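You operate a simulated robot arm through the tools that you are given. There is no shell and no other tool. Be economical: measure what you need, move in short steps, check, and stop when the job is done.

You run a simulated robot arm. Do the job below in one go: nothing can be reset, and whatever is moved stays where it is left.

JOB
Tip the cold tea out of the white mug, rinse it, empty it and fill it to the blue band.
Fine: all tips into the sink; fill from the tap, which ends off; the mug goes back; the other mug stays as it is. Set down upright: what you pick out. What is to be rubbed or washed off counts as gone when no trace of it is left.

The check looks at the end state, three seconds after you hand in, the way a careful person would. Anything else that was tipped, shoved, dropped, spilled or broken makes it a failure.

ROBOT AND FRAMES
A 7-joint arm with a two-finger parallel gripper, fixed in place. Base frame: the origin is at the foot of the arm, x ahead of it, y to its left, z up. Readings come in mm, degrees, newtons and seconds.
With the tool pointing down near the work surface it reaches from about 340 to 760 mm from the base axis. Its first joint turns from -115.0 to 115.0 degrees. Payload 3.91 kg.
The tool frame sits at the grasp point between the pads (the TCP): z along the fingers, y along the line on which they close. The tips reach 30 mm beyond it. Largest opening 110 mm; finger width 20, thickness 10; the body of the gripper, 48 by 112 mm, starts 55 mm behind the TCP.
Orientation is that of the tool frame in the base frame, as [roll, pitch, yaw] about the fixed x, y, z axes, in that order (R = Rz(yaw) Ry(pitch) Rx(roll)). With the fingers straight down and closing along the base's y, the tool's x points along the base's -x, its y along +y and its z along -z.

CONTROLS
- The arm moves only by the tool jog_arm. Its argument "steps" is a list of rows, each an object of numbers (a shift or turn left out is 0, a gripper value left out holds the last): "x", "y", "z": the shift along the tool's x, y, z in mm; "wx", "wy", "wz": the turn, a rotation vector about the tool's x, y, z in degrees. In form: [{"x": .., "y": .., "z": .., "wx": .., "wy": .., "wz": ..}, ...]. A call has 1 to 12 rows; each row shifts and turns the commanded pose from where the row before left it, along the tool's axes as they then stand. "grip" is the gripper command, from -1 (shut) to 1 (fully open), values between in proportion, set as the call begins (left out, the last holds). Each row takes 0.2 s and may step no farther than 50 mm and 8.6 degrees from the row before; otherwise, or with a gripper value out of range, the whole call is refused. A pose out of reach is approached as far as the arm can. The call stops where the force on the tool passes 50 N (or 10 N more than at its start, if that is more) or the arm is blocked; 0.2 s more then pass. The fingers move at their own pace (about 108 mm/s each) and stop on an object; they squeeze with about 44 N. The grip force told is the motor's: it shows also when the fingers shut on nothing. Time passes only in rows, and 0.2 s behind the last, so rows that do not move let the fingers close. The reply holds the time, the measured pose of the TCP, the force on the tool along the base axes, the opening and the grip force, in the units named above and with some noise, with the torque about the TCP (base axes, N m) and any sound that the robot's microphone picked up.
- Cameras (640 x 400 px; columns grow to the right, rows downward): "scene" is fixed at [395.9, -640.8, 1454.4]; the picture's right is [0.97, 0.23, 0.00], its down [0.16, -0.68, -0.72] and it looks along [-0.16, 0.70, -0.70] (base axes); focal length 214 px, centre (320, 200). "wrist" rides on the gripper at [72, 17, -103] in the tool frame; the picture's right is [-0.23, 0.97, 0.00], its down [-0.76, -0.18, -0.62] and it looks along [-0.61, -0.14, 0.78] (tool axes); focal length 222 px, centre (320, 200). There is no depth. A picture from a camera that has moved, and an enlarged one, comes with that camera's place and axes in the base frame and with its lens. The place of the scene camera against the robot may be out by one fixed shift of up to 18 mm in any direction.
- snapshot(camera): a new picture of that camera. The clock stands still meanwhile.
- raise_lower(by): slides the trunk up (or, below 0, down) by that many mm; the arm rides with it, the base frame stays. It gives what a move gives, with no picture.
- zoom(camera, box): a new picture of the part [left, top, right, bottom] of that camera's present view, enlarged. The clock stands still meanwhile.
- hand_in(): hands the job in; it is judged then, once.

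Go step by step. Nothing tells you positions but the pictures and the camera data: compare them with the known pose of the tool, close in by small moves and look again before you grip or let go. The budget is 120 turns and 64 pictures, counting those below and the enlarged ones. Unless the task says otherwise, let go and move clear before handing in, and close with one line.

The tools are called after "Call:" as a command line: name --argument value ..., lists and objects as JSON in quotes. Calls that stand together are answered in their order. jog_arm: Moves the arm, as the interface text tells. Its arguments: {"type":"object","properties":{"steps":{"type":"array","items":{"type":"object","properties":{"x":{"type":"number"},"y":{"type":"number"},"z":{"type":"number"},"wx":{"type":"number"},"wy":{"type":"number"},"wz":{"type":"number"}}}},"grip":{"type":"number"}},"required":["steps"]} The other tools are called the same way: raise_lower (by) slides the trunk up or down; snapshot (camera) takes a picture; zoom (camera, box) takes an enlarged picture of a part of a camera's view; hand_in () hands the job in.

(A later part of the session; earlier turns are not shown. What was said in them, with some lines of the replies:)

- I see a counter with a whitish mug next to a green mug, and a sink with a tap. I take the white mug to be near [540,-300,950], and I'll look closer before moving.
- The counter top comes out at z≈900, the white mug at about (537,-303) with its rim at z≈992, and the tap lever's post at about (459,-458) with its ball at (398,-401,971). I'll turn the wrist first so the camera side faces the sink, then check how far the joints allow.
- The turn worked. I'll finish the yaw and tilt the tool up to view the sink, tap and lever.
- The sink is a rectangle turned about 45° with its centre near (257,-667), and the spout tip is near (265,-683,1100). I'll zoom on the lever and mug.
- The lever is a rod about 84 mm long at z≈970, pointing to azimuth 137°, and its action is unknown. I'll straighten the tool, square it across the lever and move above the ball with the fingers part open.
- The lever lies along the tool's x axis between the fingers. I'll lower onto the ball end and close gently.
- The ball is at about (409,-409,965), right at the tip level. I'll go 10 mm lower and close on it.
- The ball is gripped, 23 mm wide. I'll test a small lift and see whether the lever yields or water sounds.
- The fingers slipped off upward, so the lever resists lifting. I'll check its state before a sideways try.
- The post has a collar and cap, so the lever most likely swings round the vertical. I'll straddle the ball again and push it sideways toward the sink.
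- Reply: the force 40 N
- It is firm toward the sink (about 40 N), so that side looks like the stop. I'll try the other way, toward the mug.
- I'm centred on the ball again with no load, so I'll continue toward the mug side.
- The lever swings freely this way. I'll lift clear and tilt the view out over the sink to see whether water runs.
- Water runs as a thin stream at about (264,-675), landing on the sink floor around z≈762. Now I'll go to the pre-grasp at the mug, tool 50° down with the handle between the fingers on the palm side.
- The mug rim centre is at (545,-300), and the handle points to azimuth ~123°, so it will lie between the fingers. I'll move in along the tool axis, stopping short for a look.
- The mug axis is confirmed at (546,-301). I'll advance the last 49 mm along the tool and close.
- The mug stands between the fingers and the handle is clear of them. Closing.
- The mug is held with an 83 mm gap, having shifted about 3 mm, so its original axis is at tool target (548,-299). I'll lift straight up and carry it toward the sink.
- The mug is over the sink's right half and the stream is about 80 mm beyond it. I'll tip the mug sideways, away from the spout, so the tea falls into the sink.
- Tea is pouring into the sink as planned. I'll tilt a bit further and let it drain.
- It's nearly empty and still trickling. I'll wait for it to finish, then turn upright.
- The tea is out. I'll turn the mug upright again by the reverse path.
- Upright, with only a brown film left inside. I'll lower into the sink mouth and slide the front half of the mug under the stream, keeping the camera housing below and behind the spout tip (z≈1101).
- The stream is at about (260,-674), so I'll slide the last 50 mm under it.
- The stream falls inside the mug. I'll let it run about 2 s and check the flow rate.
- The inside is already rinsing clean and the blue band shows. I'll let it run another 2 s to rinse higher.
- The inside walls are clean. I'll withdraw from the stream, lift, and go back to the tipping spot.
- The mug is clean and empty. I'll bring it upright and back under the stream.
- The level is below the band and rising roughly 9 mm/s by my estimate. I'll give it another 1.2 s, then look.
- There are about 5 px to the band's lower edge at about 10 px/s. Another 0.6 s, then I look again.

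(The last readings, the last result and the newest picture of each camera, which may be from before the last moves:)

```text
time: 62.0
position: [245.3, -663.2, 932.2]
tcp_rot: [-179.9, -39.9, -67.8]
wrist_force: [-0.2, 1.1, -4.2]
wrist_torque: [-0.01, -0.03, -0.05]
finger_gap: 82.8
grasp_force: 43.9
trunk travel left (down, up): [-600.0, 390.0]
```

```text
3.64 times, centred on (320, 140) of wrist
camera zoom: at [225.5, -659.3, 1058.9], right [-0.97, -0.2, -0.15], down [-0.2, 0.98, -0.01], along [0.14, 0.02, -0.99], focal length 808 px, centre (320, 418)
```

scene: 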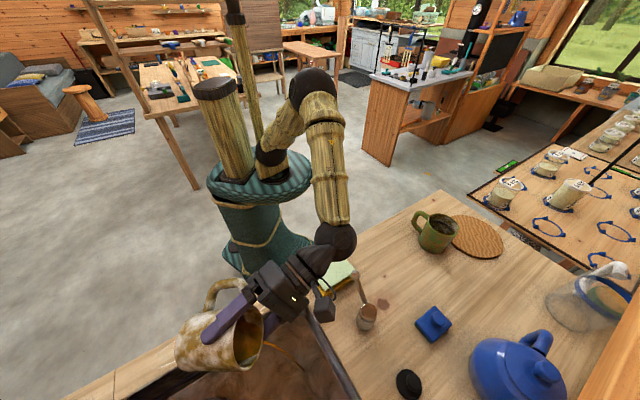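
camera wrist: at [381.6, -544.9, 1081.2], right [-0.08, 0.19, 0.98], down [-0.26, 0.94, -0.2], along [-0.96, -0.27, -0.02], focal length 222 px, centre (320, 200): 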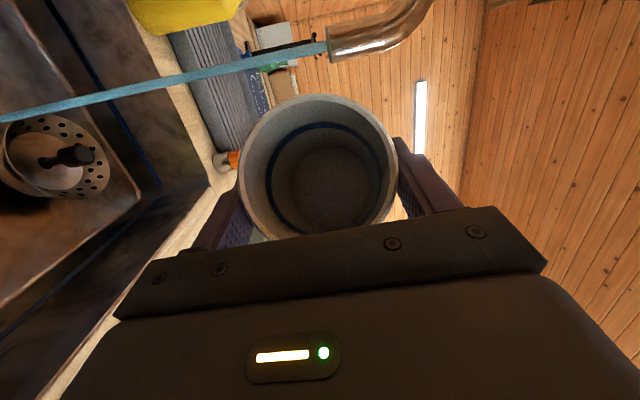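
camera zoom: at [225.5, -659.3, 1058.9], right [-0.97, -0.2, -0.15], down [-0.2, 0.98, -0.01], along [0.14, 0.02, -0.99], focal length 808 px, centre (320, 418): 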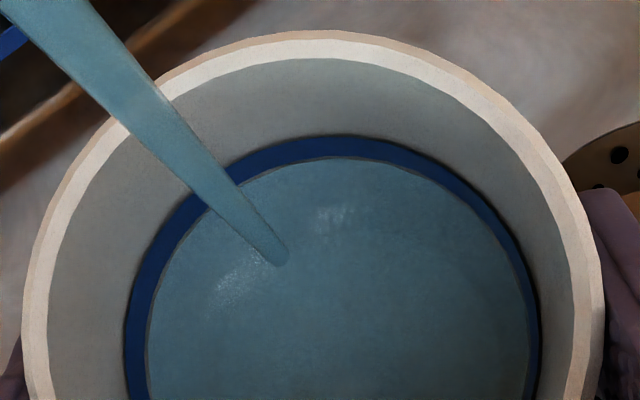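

The water is at the band's lower edge now. About half a second more brings it to mid-band, counting the withdrawal, so I'll wait two rows and pull out.

Call:
jog_arm --steps '[{}, {"x": -12.2, "y": -14.3, "z": -17.5}, {"x": -12.2, "y": -14.3, "z": -17.5}, {}, {}]'

Call:
zoom --camera "wrist" --box '[240, 85, 400, 195]'

```text
time: 63.2
position: [256.6, -615.5, 943.8]
tcp_rot: [-180.0, -40.0, -67.8]
wrist_force: [0.3, 0.3, -5.8]
wrist_torque: [0.0, -0.01, 0.02]
finger_gap: 82.7
grasp_force: 44.2
trunk travel left (down, up): [-600.0, 390.0]
```

```text
3.64 times, centred on (320, 140) of wrist
camera zoom: at [236.5, -610.3, 1070.1], right [-0.97, -0.2, -0.15], down [-0.2, 0.98, -0.01], along [0.14, 0.02, -0.99], focal length 808 px, centre (320, 418)
```

zoom: 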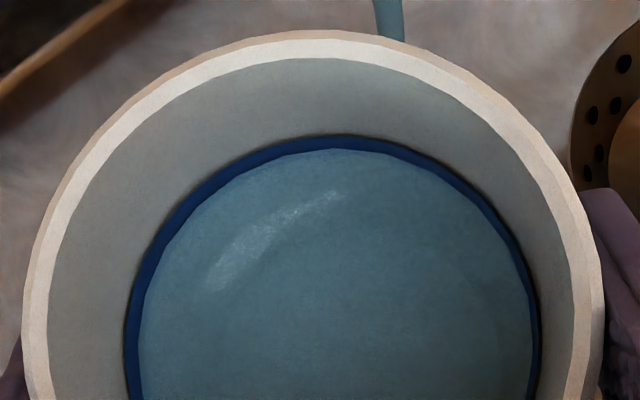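

The level sits within the blue band. Now I'll lift smoothly and carry it back to its place.

Call:
jog_arm --steps '[{"x": 5, "y": -1, "z": -9}, {"x": 11, "y": -2.6, "z": -20}, {"x": 13, "y": -2.6, "z": -22.5}, {"x": 13, "y": -2.6, "z": -22.5}, {"x": 13, "y": -2.6, "z": -22.5}, {"x": 8, "y": -2, "z": -15}, {"x": 4, "y": -1.2, "z": -8}, {}]'

Call:
jog_arm --steps '[{"x": -1.8, "y": -5.5, "z": -1.5}, {"x": -3.6, "y": -11, "z": -3}, {"x": -6, "y": -18.3, "z": -5}, {"x": -8, "y": -24.4, "z": -6.7}, {"x": -9, "y": -27.5, "z": -7.6}, {"x": -9, "y": -27.5, "z": -7.6}, {"x": -9, "y": -27.5, "z": -7.6}, {"x": -9, "y": -27.5, "z": -7.6}, {"x": -9, "y": -27.5, "z": -7.6}, {"x": -9, "y": -27.5, "z": -7.6}, {"x": -9, "y": -27.5, "z": -7.6}, {"x": -9, "y": -27.5, "z": -7.6}]'

```text
time: 65.0
position: [260.7, -587.3, 1079.2]
tcp_rot: [180.0, -40.0, -67.9]
wrist_force: [-0.7, 0.0, -5.6]
wrist_torque: [0.02, -0.07, 0.0]
finger_gap: 82.7
grasp_force: 44.2
trunk travel left (down, up): [-600.0, 390.0]
```

```text
time: 67.6
position: [473.2, -368.7, 1080.7]
tcp_rot: [179.8, -39.9, -67.9]
wrist_force: [-0.3, 0.3, -5.3]
wrist_torque: [-0.01, -0.02, -0.02]
finger_gap: 82.7
grasp_force: 43.9
trunk travel left (down, up): [-600.0, 390.0]
```

Continuing the last 100 mm, slowing down.

Call:
jog_arm --steps '[{"x": -7.1, "y": -23.9, "z": -5.8}, {"x": -6.2, "y": -21, "z": -5.1}, {"x": -5.7, "y": -19, "z": -4.6}, {"x": -4.3, "y": -14.3, "z": -3.4}, {"x": -3, "y": -10.5, "z": -2.5}, {"x": -2.1, "y": -6.8, "z": -1.6}, {}, {}]'

Call:
snapshot --camera "wrist"

```text
time: 69.4
position: [549.9, -300.3, 1078.8]
tcp_rot: [180.0, -40.0, -67.9]
wrist_force: [0.3, 0.3, -5.5]
wrist_torque: [0.0, 0.0, -0.03]
finger_gap: 82.6
grasp_force: 43.9
trunk travel left (down, up): [-600.0, 390.0]
```

```text
25 pictures are left
camera wrist: at [529.7, -295.5, 1204.3], right [-0.97, -0.2, -0.15], down [-0.2, 0.98, -0.01], along [0.14, 0.02, -0.99], focal length 222 px, centre (320, 200)
```

wrist: 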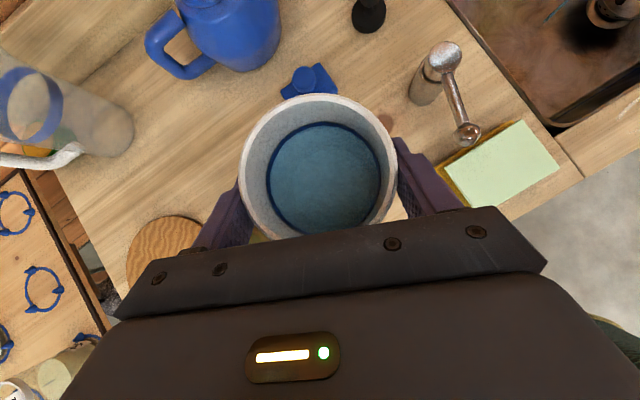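

Above the place now; I'll lower straight down, slowly near the top.

Call:
jog_arm --steps '[{"x": -9.6, "y": 1, "z": 11.5}, {"x": -19.3, "z": 23}, {"x": -19.3, "z": 23}, {"x": -12.9, "z": 15.3}, {"x": -6.4, "z": 7.7}, {"x": -3.2, "z": 3.8}, {}]'

Call:
jog_arm --steps '[{"x": -1.9, "z": 2.3}, {"x": -1.9, "z": 2.3}, {"x": -1.3, "z": 1.5}, {}]'

```text
time: 71.0
position: [547.6, -300.6, 969.1]
tcp_rot: [179.9, -40.0, -67.9]
wrist_force: [-0.3, 0.3, -4.8]
wrist_torque: [-0.02, -0.02, 0.03]
finger_gap: 82.9
grasp_force: 43.9
trunk travel left (down, up): [-600.0, 390.0]
```

```text
time: 72.0
position: [548.9, -300.1, 962.5]
tcp_rot: [-180.0, -40.1, -68.0]
wrist_force: [-0.1, -1.2, 7.6]
wrist_torque: [-0.48, 0.28, 0.03]
finger_gap: 82.9
grasp_force: 44.8
trunk travel left (down, up): [-600.0, 390.0]
```

Contact comes about 4 mm higher than at pick-up, with some torque. I'll look before letting go.

Call:
zoom --camera "scene" --box '[360, 200, 480, 290]'

Call:
zoom --camera "wrist" --box '[200, 70, 440, 245]'

```text
4.44 times, centred on (420, 245) of scene
camera zoom: at [395.9, -640.8, 1454.4], right [0.97, 0.23, 0.0], down [0.16, -0.68, -0.72], along [-0.16, 0.7, -0.7], focal length 953 px, centre (-124, 0)
```

zoom: 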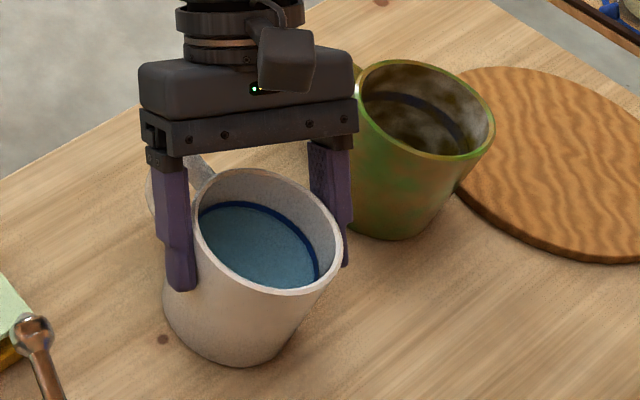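

```text
2.29 times, centred on (320, 158) of wrist
camera zoom: at [527.8, -295.9, 1088.3], right [-0.97, -0.2, -0.15], down [-0.2, 0.98, -0.01], along [0.15, 0.02, -0.99], focal length 508 px, centre (320, 297)
```

zoom: 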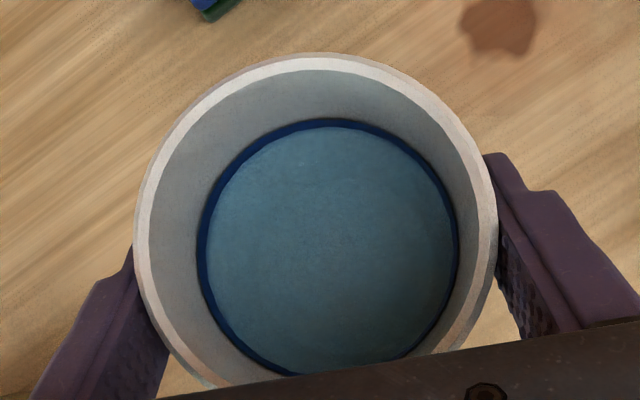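

The water surface stays parallel to the band, and the rim looks about 2% smaller than at pick-up. So the mug simply slid a few mm down in the grip and now stands flat. I'll ease the press and open.

Call:
jog_arm --steps '[{"x": 0.6, "z": -0.8}, {}]'

Call:
jog_arm --steps '[{}, {}, {}]' --grip 0.6

Call:
jog_arm --steps '[{}, {}, {}]' --grip 1

Call:
snapshot --camera "wrist"

```text
time: 72.6
position: [547.9, -300.0, 962.9]
tcp_rot: [179.9, -40.1, -68.0]
wrist_force: [2.5, -3.2, 6.1]
wrist_torque: [-0.69, 0.02, 0.17]
finger_gap: 82.9
grasp_force: 44.2
trunk travel left (down, up): [-600.0, 390.0]
```

```text
time: 73.4
position: [547.3, -300.5, 961.7]
tcp_rot: [179.9, -40.0, -67.8]
wrist_force: [-0.5, -0.2, -1.2]
wrist_torque: [0.01, 0.05, -0.01]
finger_gap: 87.6
grasp_force: 0.0
trunk travel left (down, up): [-600.0, 390.0]
```

```text
time: 74.2
position: [547.6, -300.3, 962.3]
tcp_rot: [180.0, -40.1, -67.9]
wrist_force: [-0.3, -0.2, 0.6]
wrist_torque: [-0.02, -0.01, 0.01]
finger_gap: 110.0
grasp_force: 0.1
trunk travel left (down, up): [-600.0, 390.0]
```

```text
22 pictures are left
camera wrist: at [528.2, -295.8, 1087.8], right [-0.97, -0.2, -0.15], down [-0.2, 0.98, -0.01], along [0.15, 0.02, -0.99], focal length 222 px, centre (320, 200)
```

wrist: 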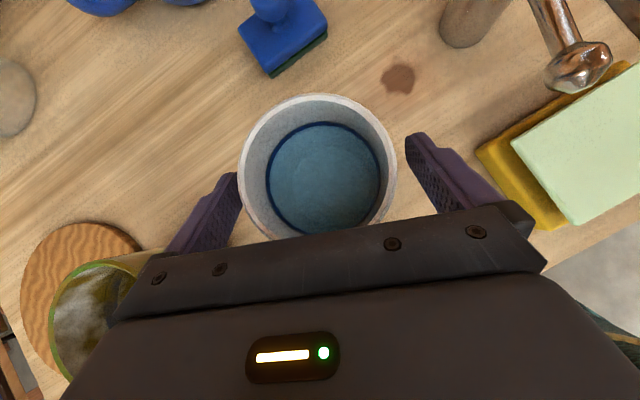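

It stands upright in its place. I'll back out along the tool axis, then go up and over to the lever.

Call:
jog_arm --steps '[{"z": -20}, {"z": -40}, {"z": -40}, {"z": -40}, {"wy": -8}, {"wy": -8}, {"wy": -8}, {"wy": -8}, {"wy": -8}, {"wz": -8.4}, {"wz": -8.4}, {"wz": -8.2}]'

Call:
zoom --camera "scene" --box '[340, 180, 500, 300]'

```text
time: 76.8
position: [514.6, -217.3, 1068.9]
tcp_rot: [180.0, 0.0, -42.9]
wrist_force: [-0.1, -0.7, -1.1]
wrist_torque: [-0.03, 0.03, -0.01]
finger_gap: 110.0
grasp_force: 0.1
trunk travel left (down, up): [-600.0, 390.0]
```

```text
3.33 times, centred on (420, 240) of scene
camera zoom: at [395.9, -640.8, 1454.4], right [0.97, 0.23, 0.0], down [0.16, -0.68, -0.72], along [-0.16, 0.7, -0.7], focal length 715 px, centre (-13, 67)
```

zoom: 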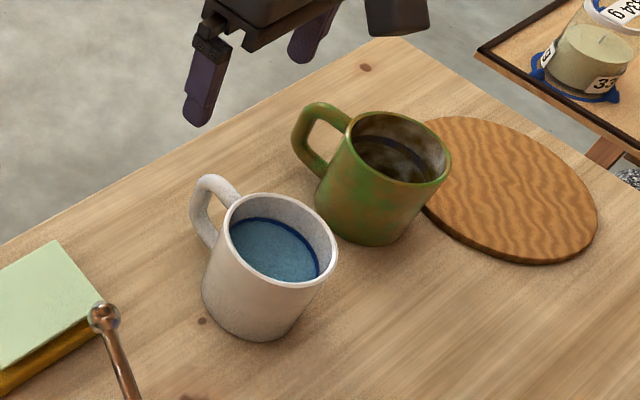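

The mug is back with a clean level fill. Next is the lever: I'll move above its ball.

Call:
jog_arm --steps '[{"x": 10.4, "y": 37.6}, {"x": 10.4, "y": 37.6}, {"x": 10.4, "y": 37.6}, {"x": 10.4, "y": 37.6}, {"x": 10.4, "y": 37.6}, {"z": 30}, {}]' --grip -0.3

Call:
snapshot --camera "wrist"

```text
time: 78.4
position: [424.9, -389.9, 1039.7]
tcp_rot: [-180.0, 0.0, -42.9]
wrist_force: [0.7, -0.5, -0.3]
wrist_torque: [-0.02, 0.0, -0.04]
finger_gap: 38.5
grasp_force: 0.0
trunk travel left (down, up): [-600.0, 390.0]
```

```text
20 pictures are left
camera wrist: at [465.1, -451.2, 1142.2], right [-0.83, -0.56, 0.0], down [-0.44, 0.65, 0.62], along [-0.35, 0.52, -0.78], focal length 222 px, centre (320, 200)
```

wrist: 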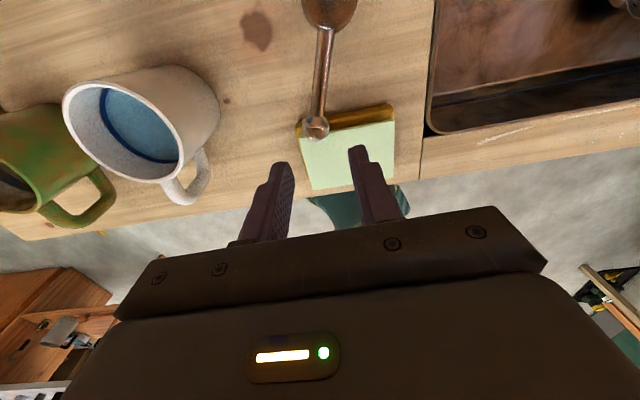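

Straddling it well. I'll lower, then push the lever back toward the sink to its off stop.

Call:
jog_arm --steps '[{"z": 28}, {"z": 28}, {}]'

Call:
jog_arm --steps '[{}, {"y": 5}, {"y": 5}, {"y": 5}, {"y": 5}, {"y": 5}, {"y": 4}, {}]' --grip -0.5

```text
time: 79.2
position: [424.0, -390.3, 982.6]
tcp_rot: [180.0, -0.1, -42.9]
wrist_force: [0.6, -1.2, -0.2]
wrist_torque: [0.02, -0.01, -0.03]
finger_gap: 38.8
grasp_force: 0.0
trunk travel left (down, up): [-600.0, 390.0]
```

```text
time: 81.0
position: [405.3, -410.9, 981.6]
tcp_rot: [-180.0, 0.1, -42.9]
wrist_force: [4.3, 4.6, -1.1]
wrist_torque: [0.2, -0.03, -0.01]
finger_gap: 30.7
grasp_force: 3.1
trunk travel left (down, up): [-600.0, 390.0]
```

Resistance starts at the old rest position. I'll press a little more to be sure it is at the stop, then lift and look.

Call:
jog_arm --steps '[{"y": 4}, {"y": 4}, {"y": 4}, {}]'

Call:
jog_arm --steps '[{"y": -5}, {"y": -5}, {}, {"z": -40}, {"z": -50}, {"z": -50}]' --grip -0.2

Call:
jog_arm --steps '[{"wz": 8.4}, {"wz": 8.4}, {"wz": 8.2}, {"wy": 8}, {"wy": 8}, {"wy": 8}, {"wy": 8}, {"wy": 8}, {"wy": 8}, {"wy": 8}, {"wy": 8}, {"wy": 8}]'

Call:
snapshot --camera "wrist"

```text
time: 82.0
position: [399.9, -416.1, 983.1]
tcp_rot: [-180.0, 0.0, -43.0]
wrist_force: [21.9, 26.9, 0.4]
wrist_torque: [1.15, -0.33, 0.03]
finger_gap: 43.9
grasp_force: 17.2
trunk travel left (down, up): [-600.0, 390.0]
```

```text
time: 83.4
position: [403.3, -414.2, 1124.7]
tcp_rot: [180.0, 0.0, -43.1]
wrist_force: [-0.5, 0.4, 0.3]
wrist_torque: [0.02, -0.05, 0.0]
finger_gap: 43.8
grasp_force: 0.1
trunk travel left (down, up): [-600.0, 390.0]
```

```text
time: 86.0
position: [403.7, -412.5, 1123.3]
tcp_rot: [180.0, -72.1, -68.0]
wrist_force: [0.8, -0.1, 0.0]
wrist_torque: [-0.02, -0.02, 0.01]
finger_gap: 44.0
grasp_force: 0.0
trunk travel left (down, up): [-600.0, 390.0]
```

```text
19 pictures are left
camera wrist: at [359.1, -347.6, 1224.0], right [-0.93, -0.3, -0.22], down [-0.15, 0.83, -0.53], along [0.34, -0.46, -0.82], focal length 222 px, centre (320, 200)
```

wrist: 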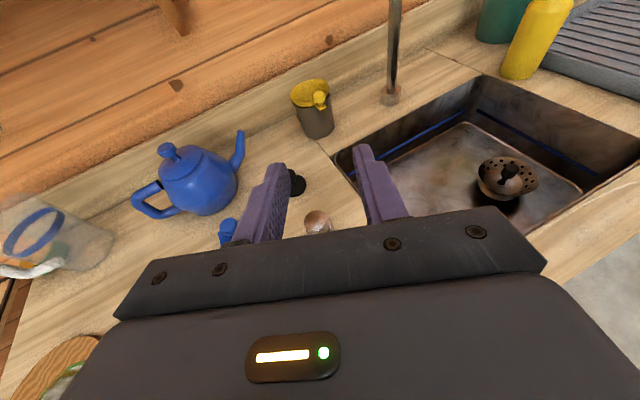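

The stream has stopped. A last look over the counter.

Call:
zoom --camera "scene" --box '[260, 180, 560, 400]'

Call:
zoom --camera "scene" --box '[370, 200, 460, 290]'

```text
1.82 times, centred on (410, 290) of scene
camera zoom: at [395.9, -640.8, 1454.4], right [0.97, 0.23, 0.0], down [0.16, -0.68, -0.72], along [-0.16, 0.7, -0.7], focal length 390 px, centre (156, 36)
```

zoom: 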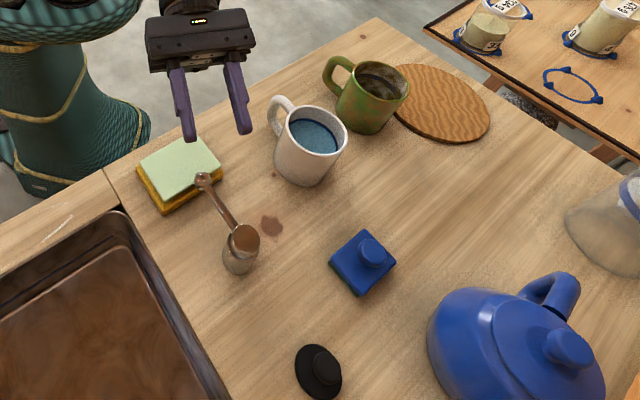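

```text
4.44 times, centred on (415, 245) of scene
camera zoom: at [395.9, -640.8, 1454.4], right [0.97, 0.23, 0.0], down [0.16, -0.68, -0.72], along [-0.16, 0.7, -0.7], focal length 953 px, centre (-102, 0)
```

zoom: 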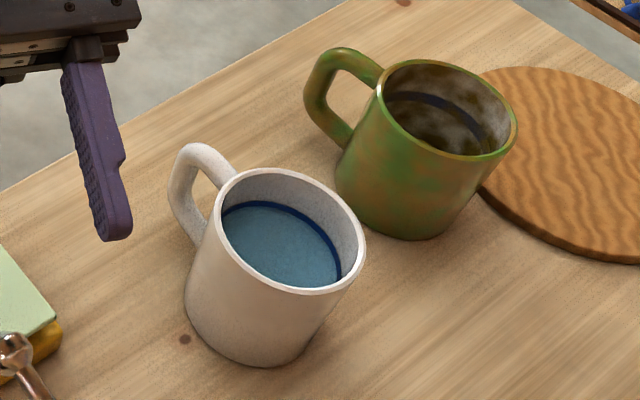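

The white mug is back in place, clean and filled to the blue band. The tap is off, the green mug is untouched, and the gripper is clear, so I'm handing in.

Call:
hand_in

```text
The job is handed in.
```

The white mug is emptied, rinsed, filled from the tap to the blue band and back upright in its place; the tap is off and I saw no spills.
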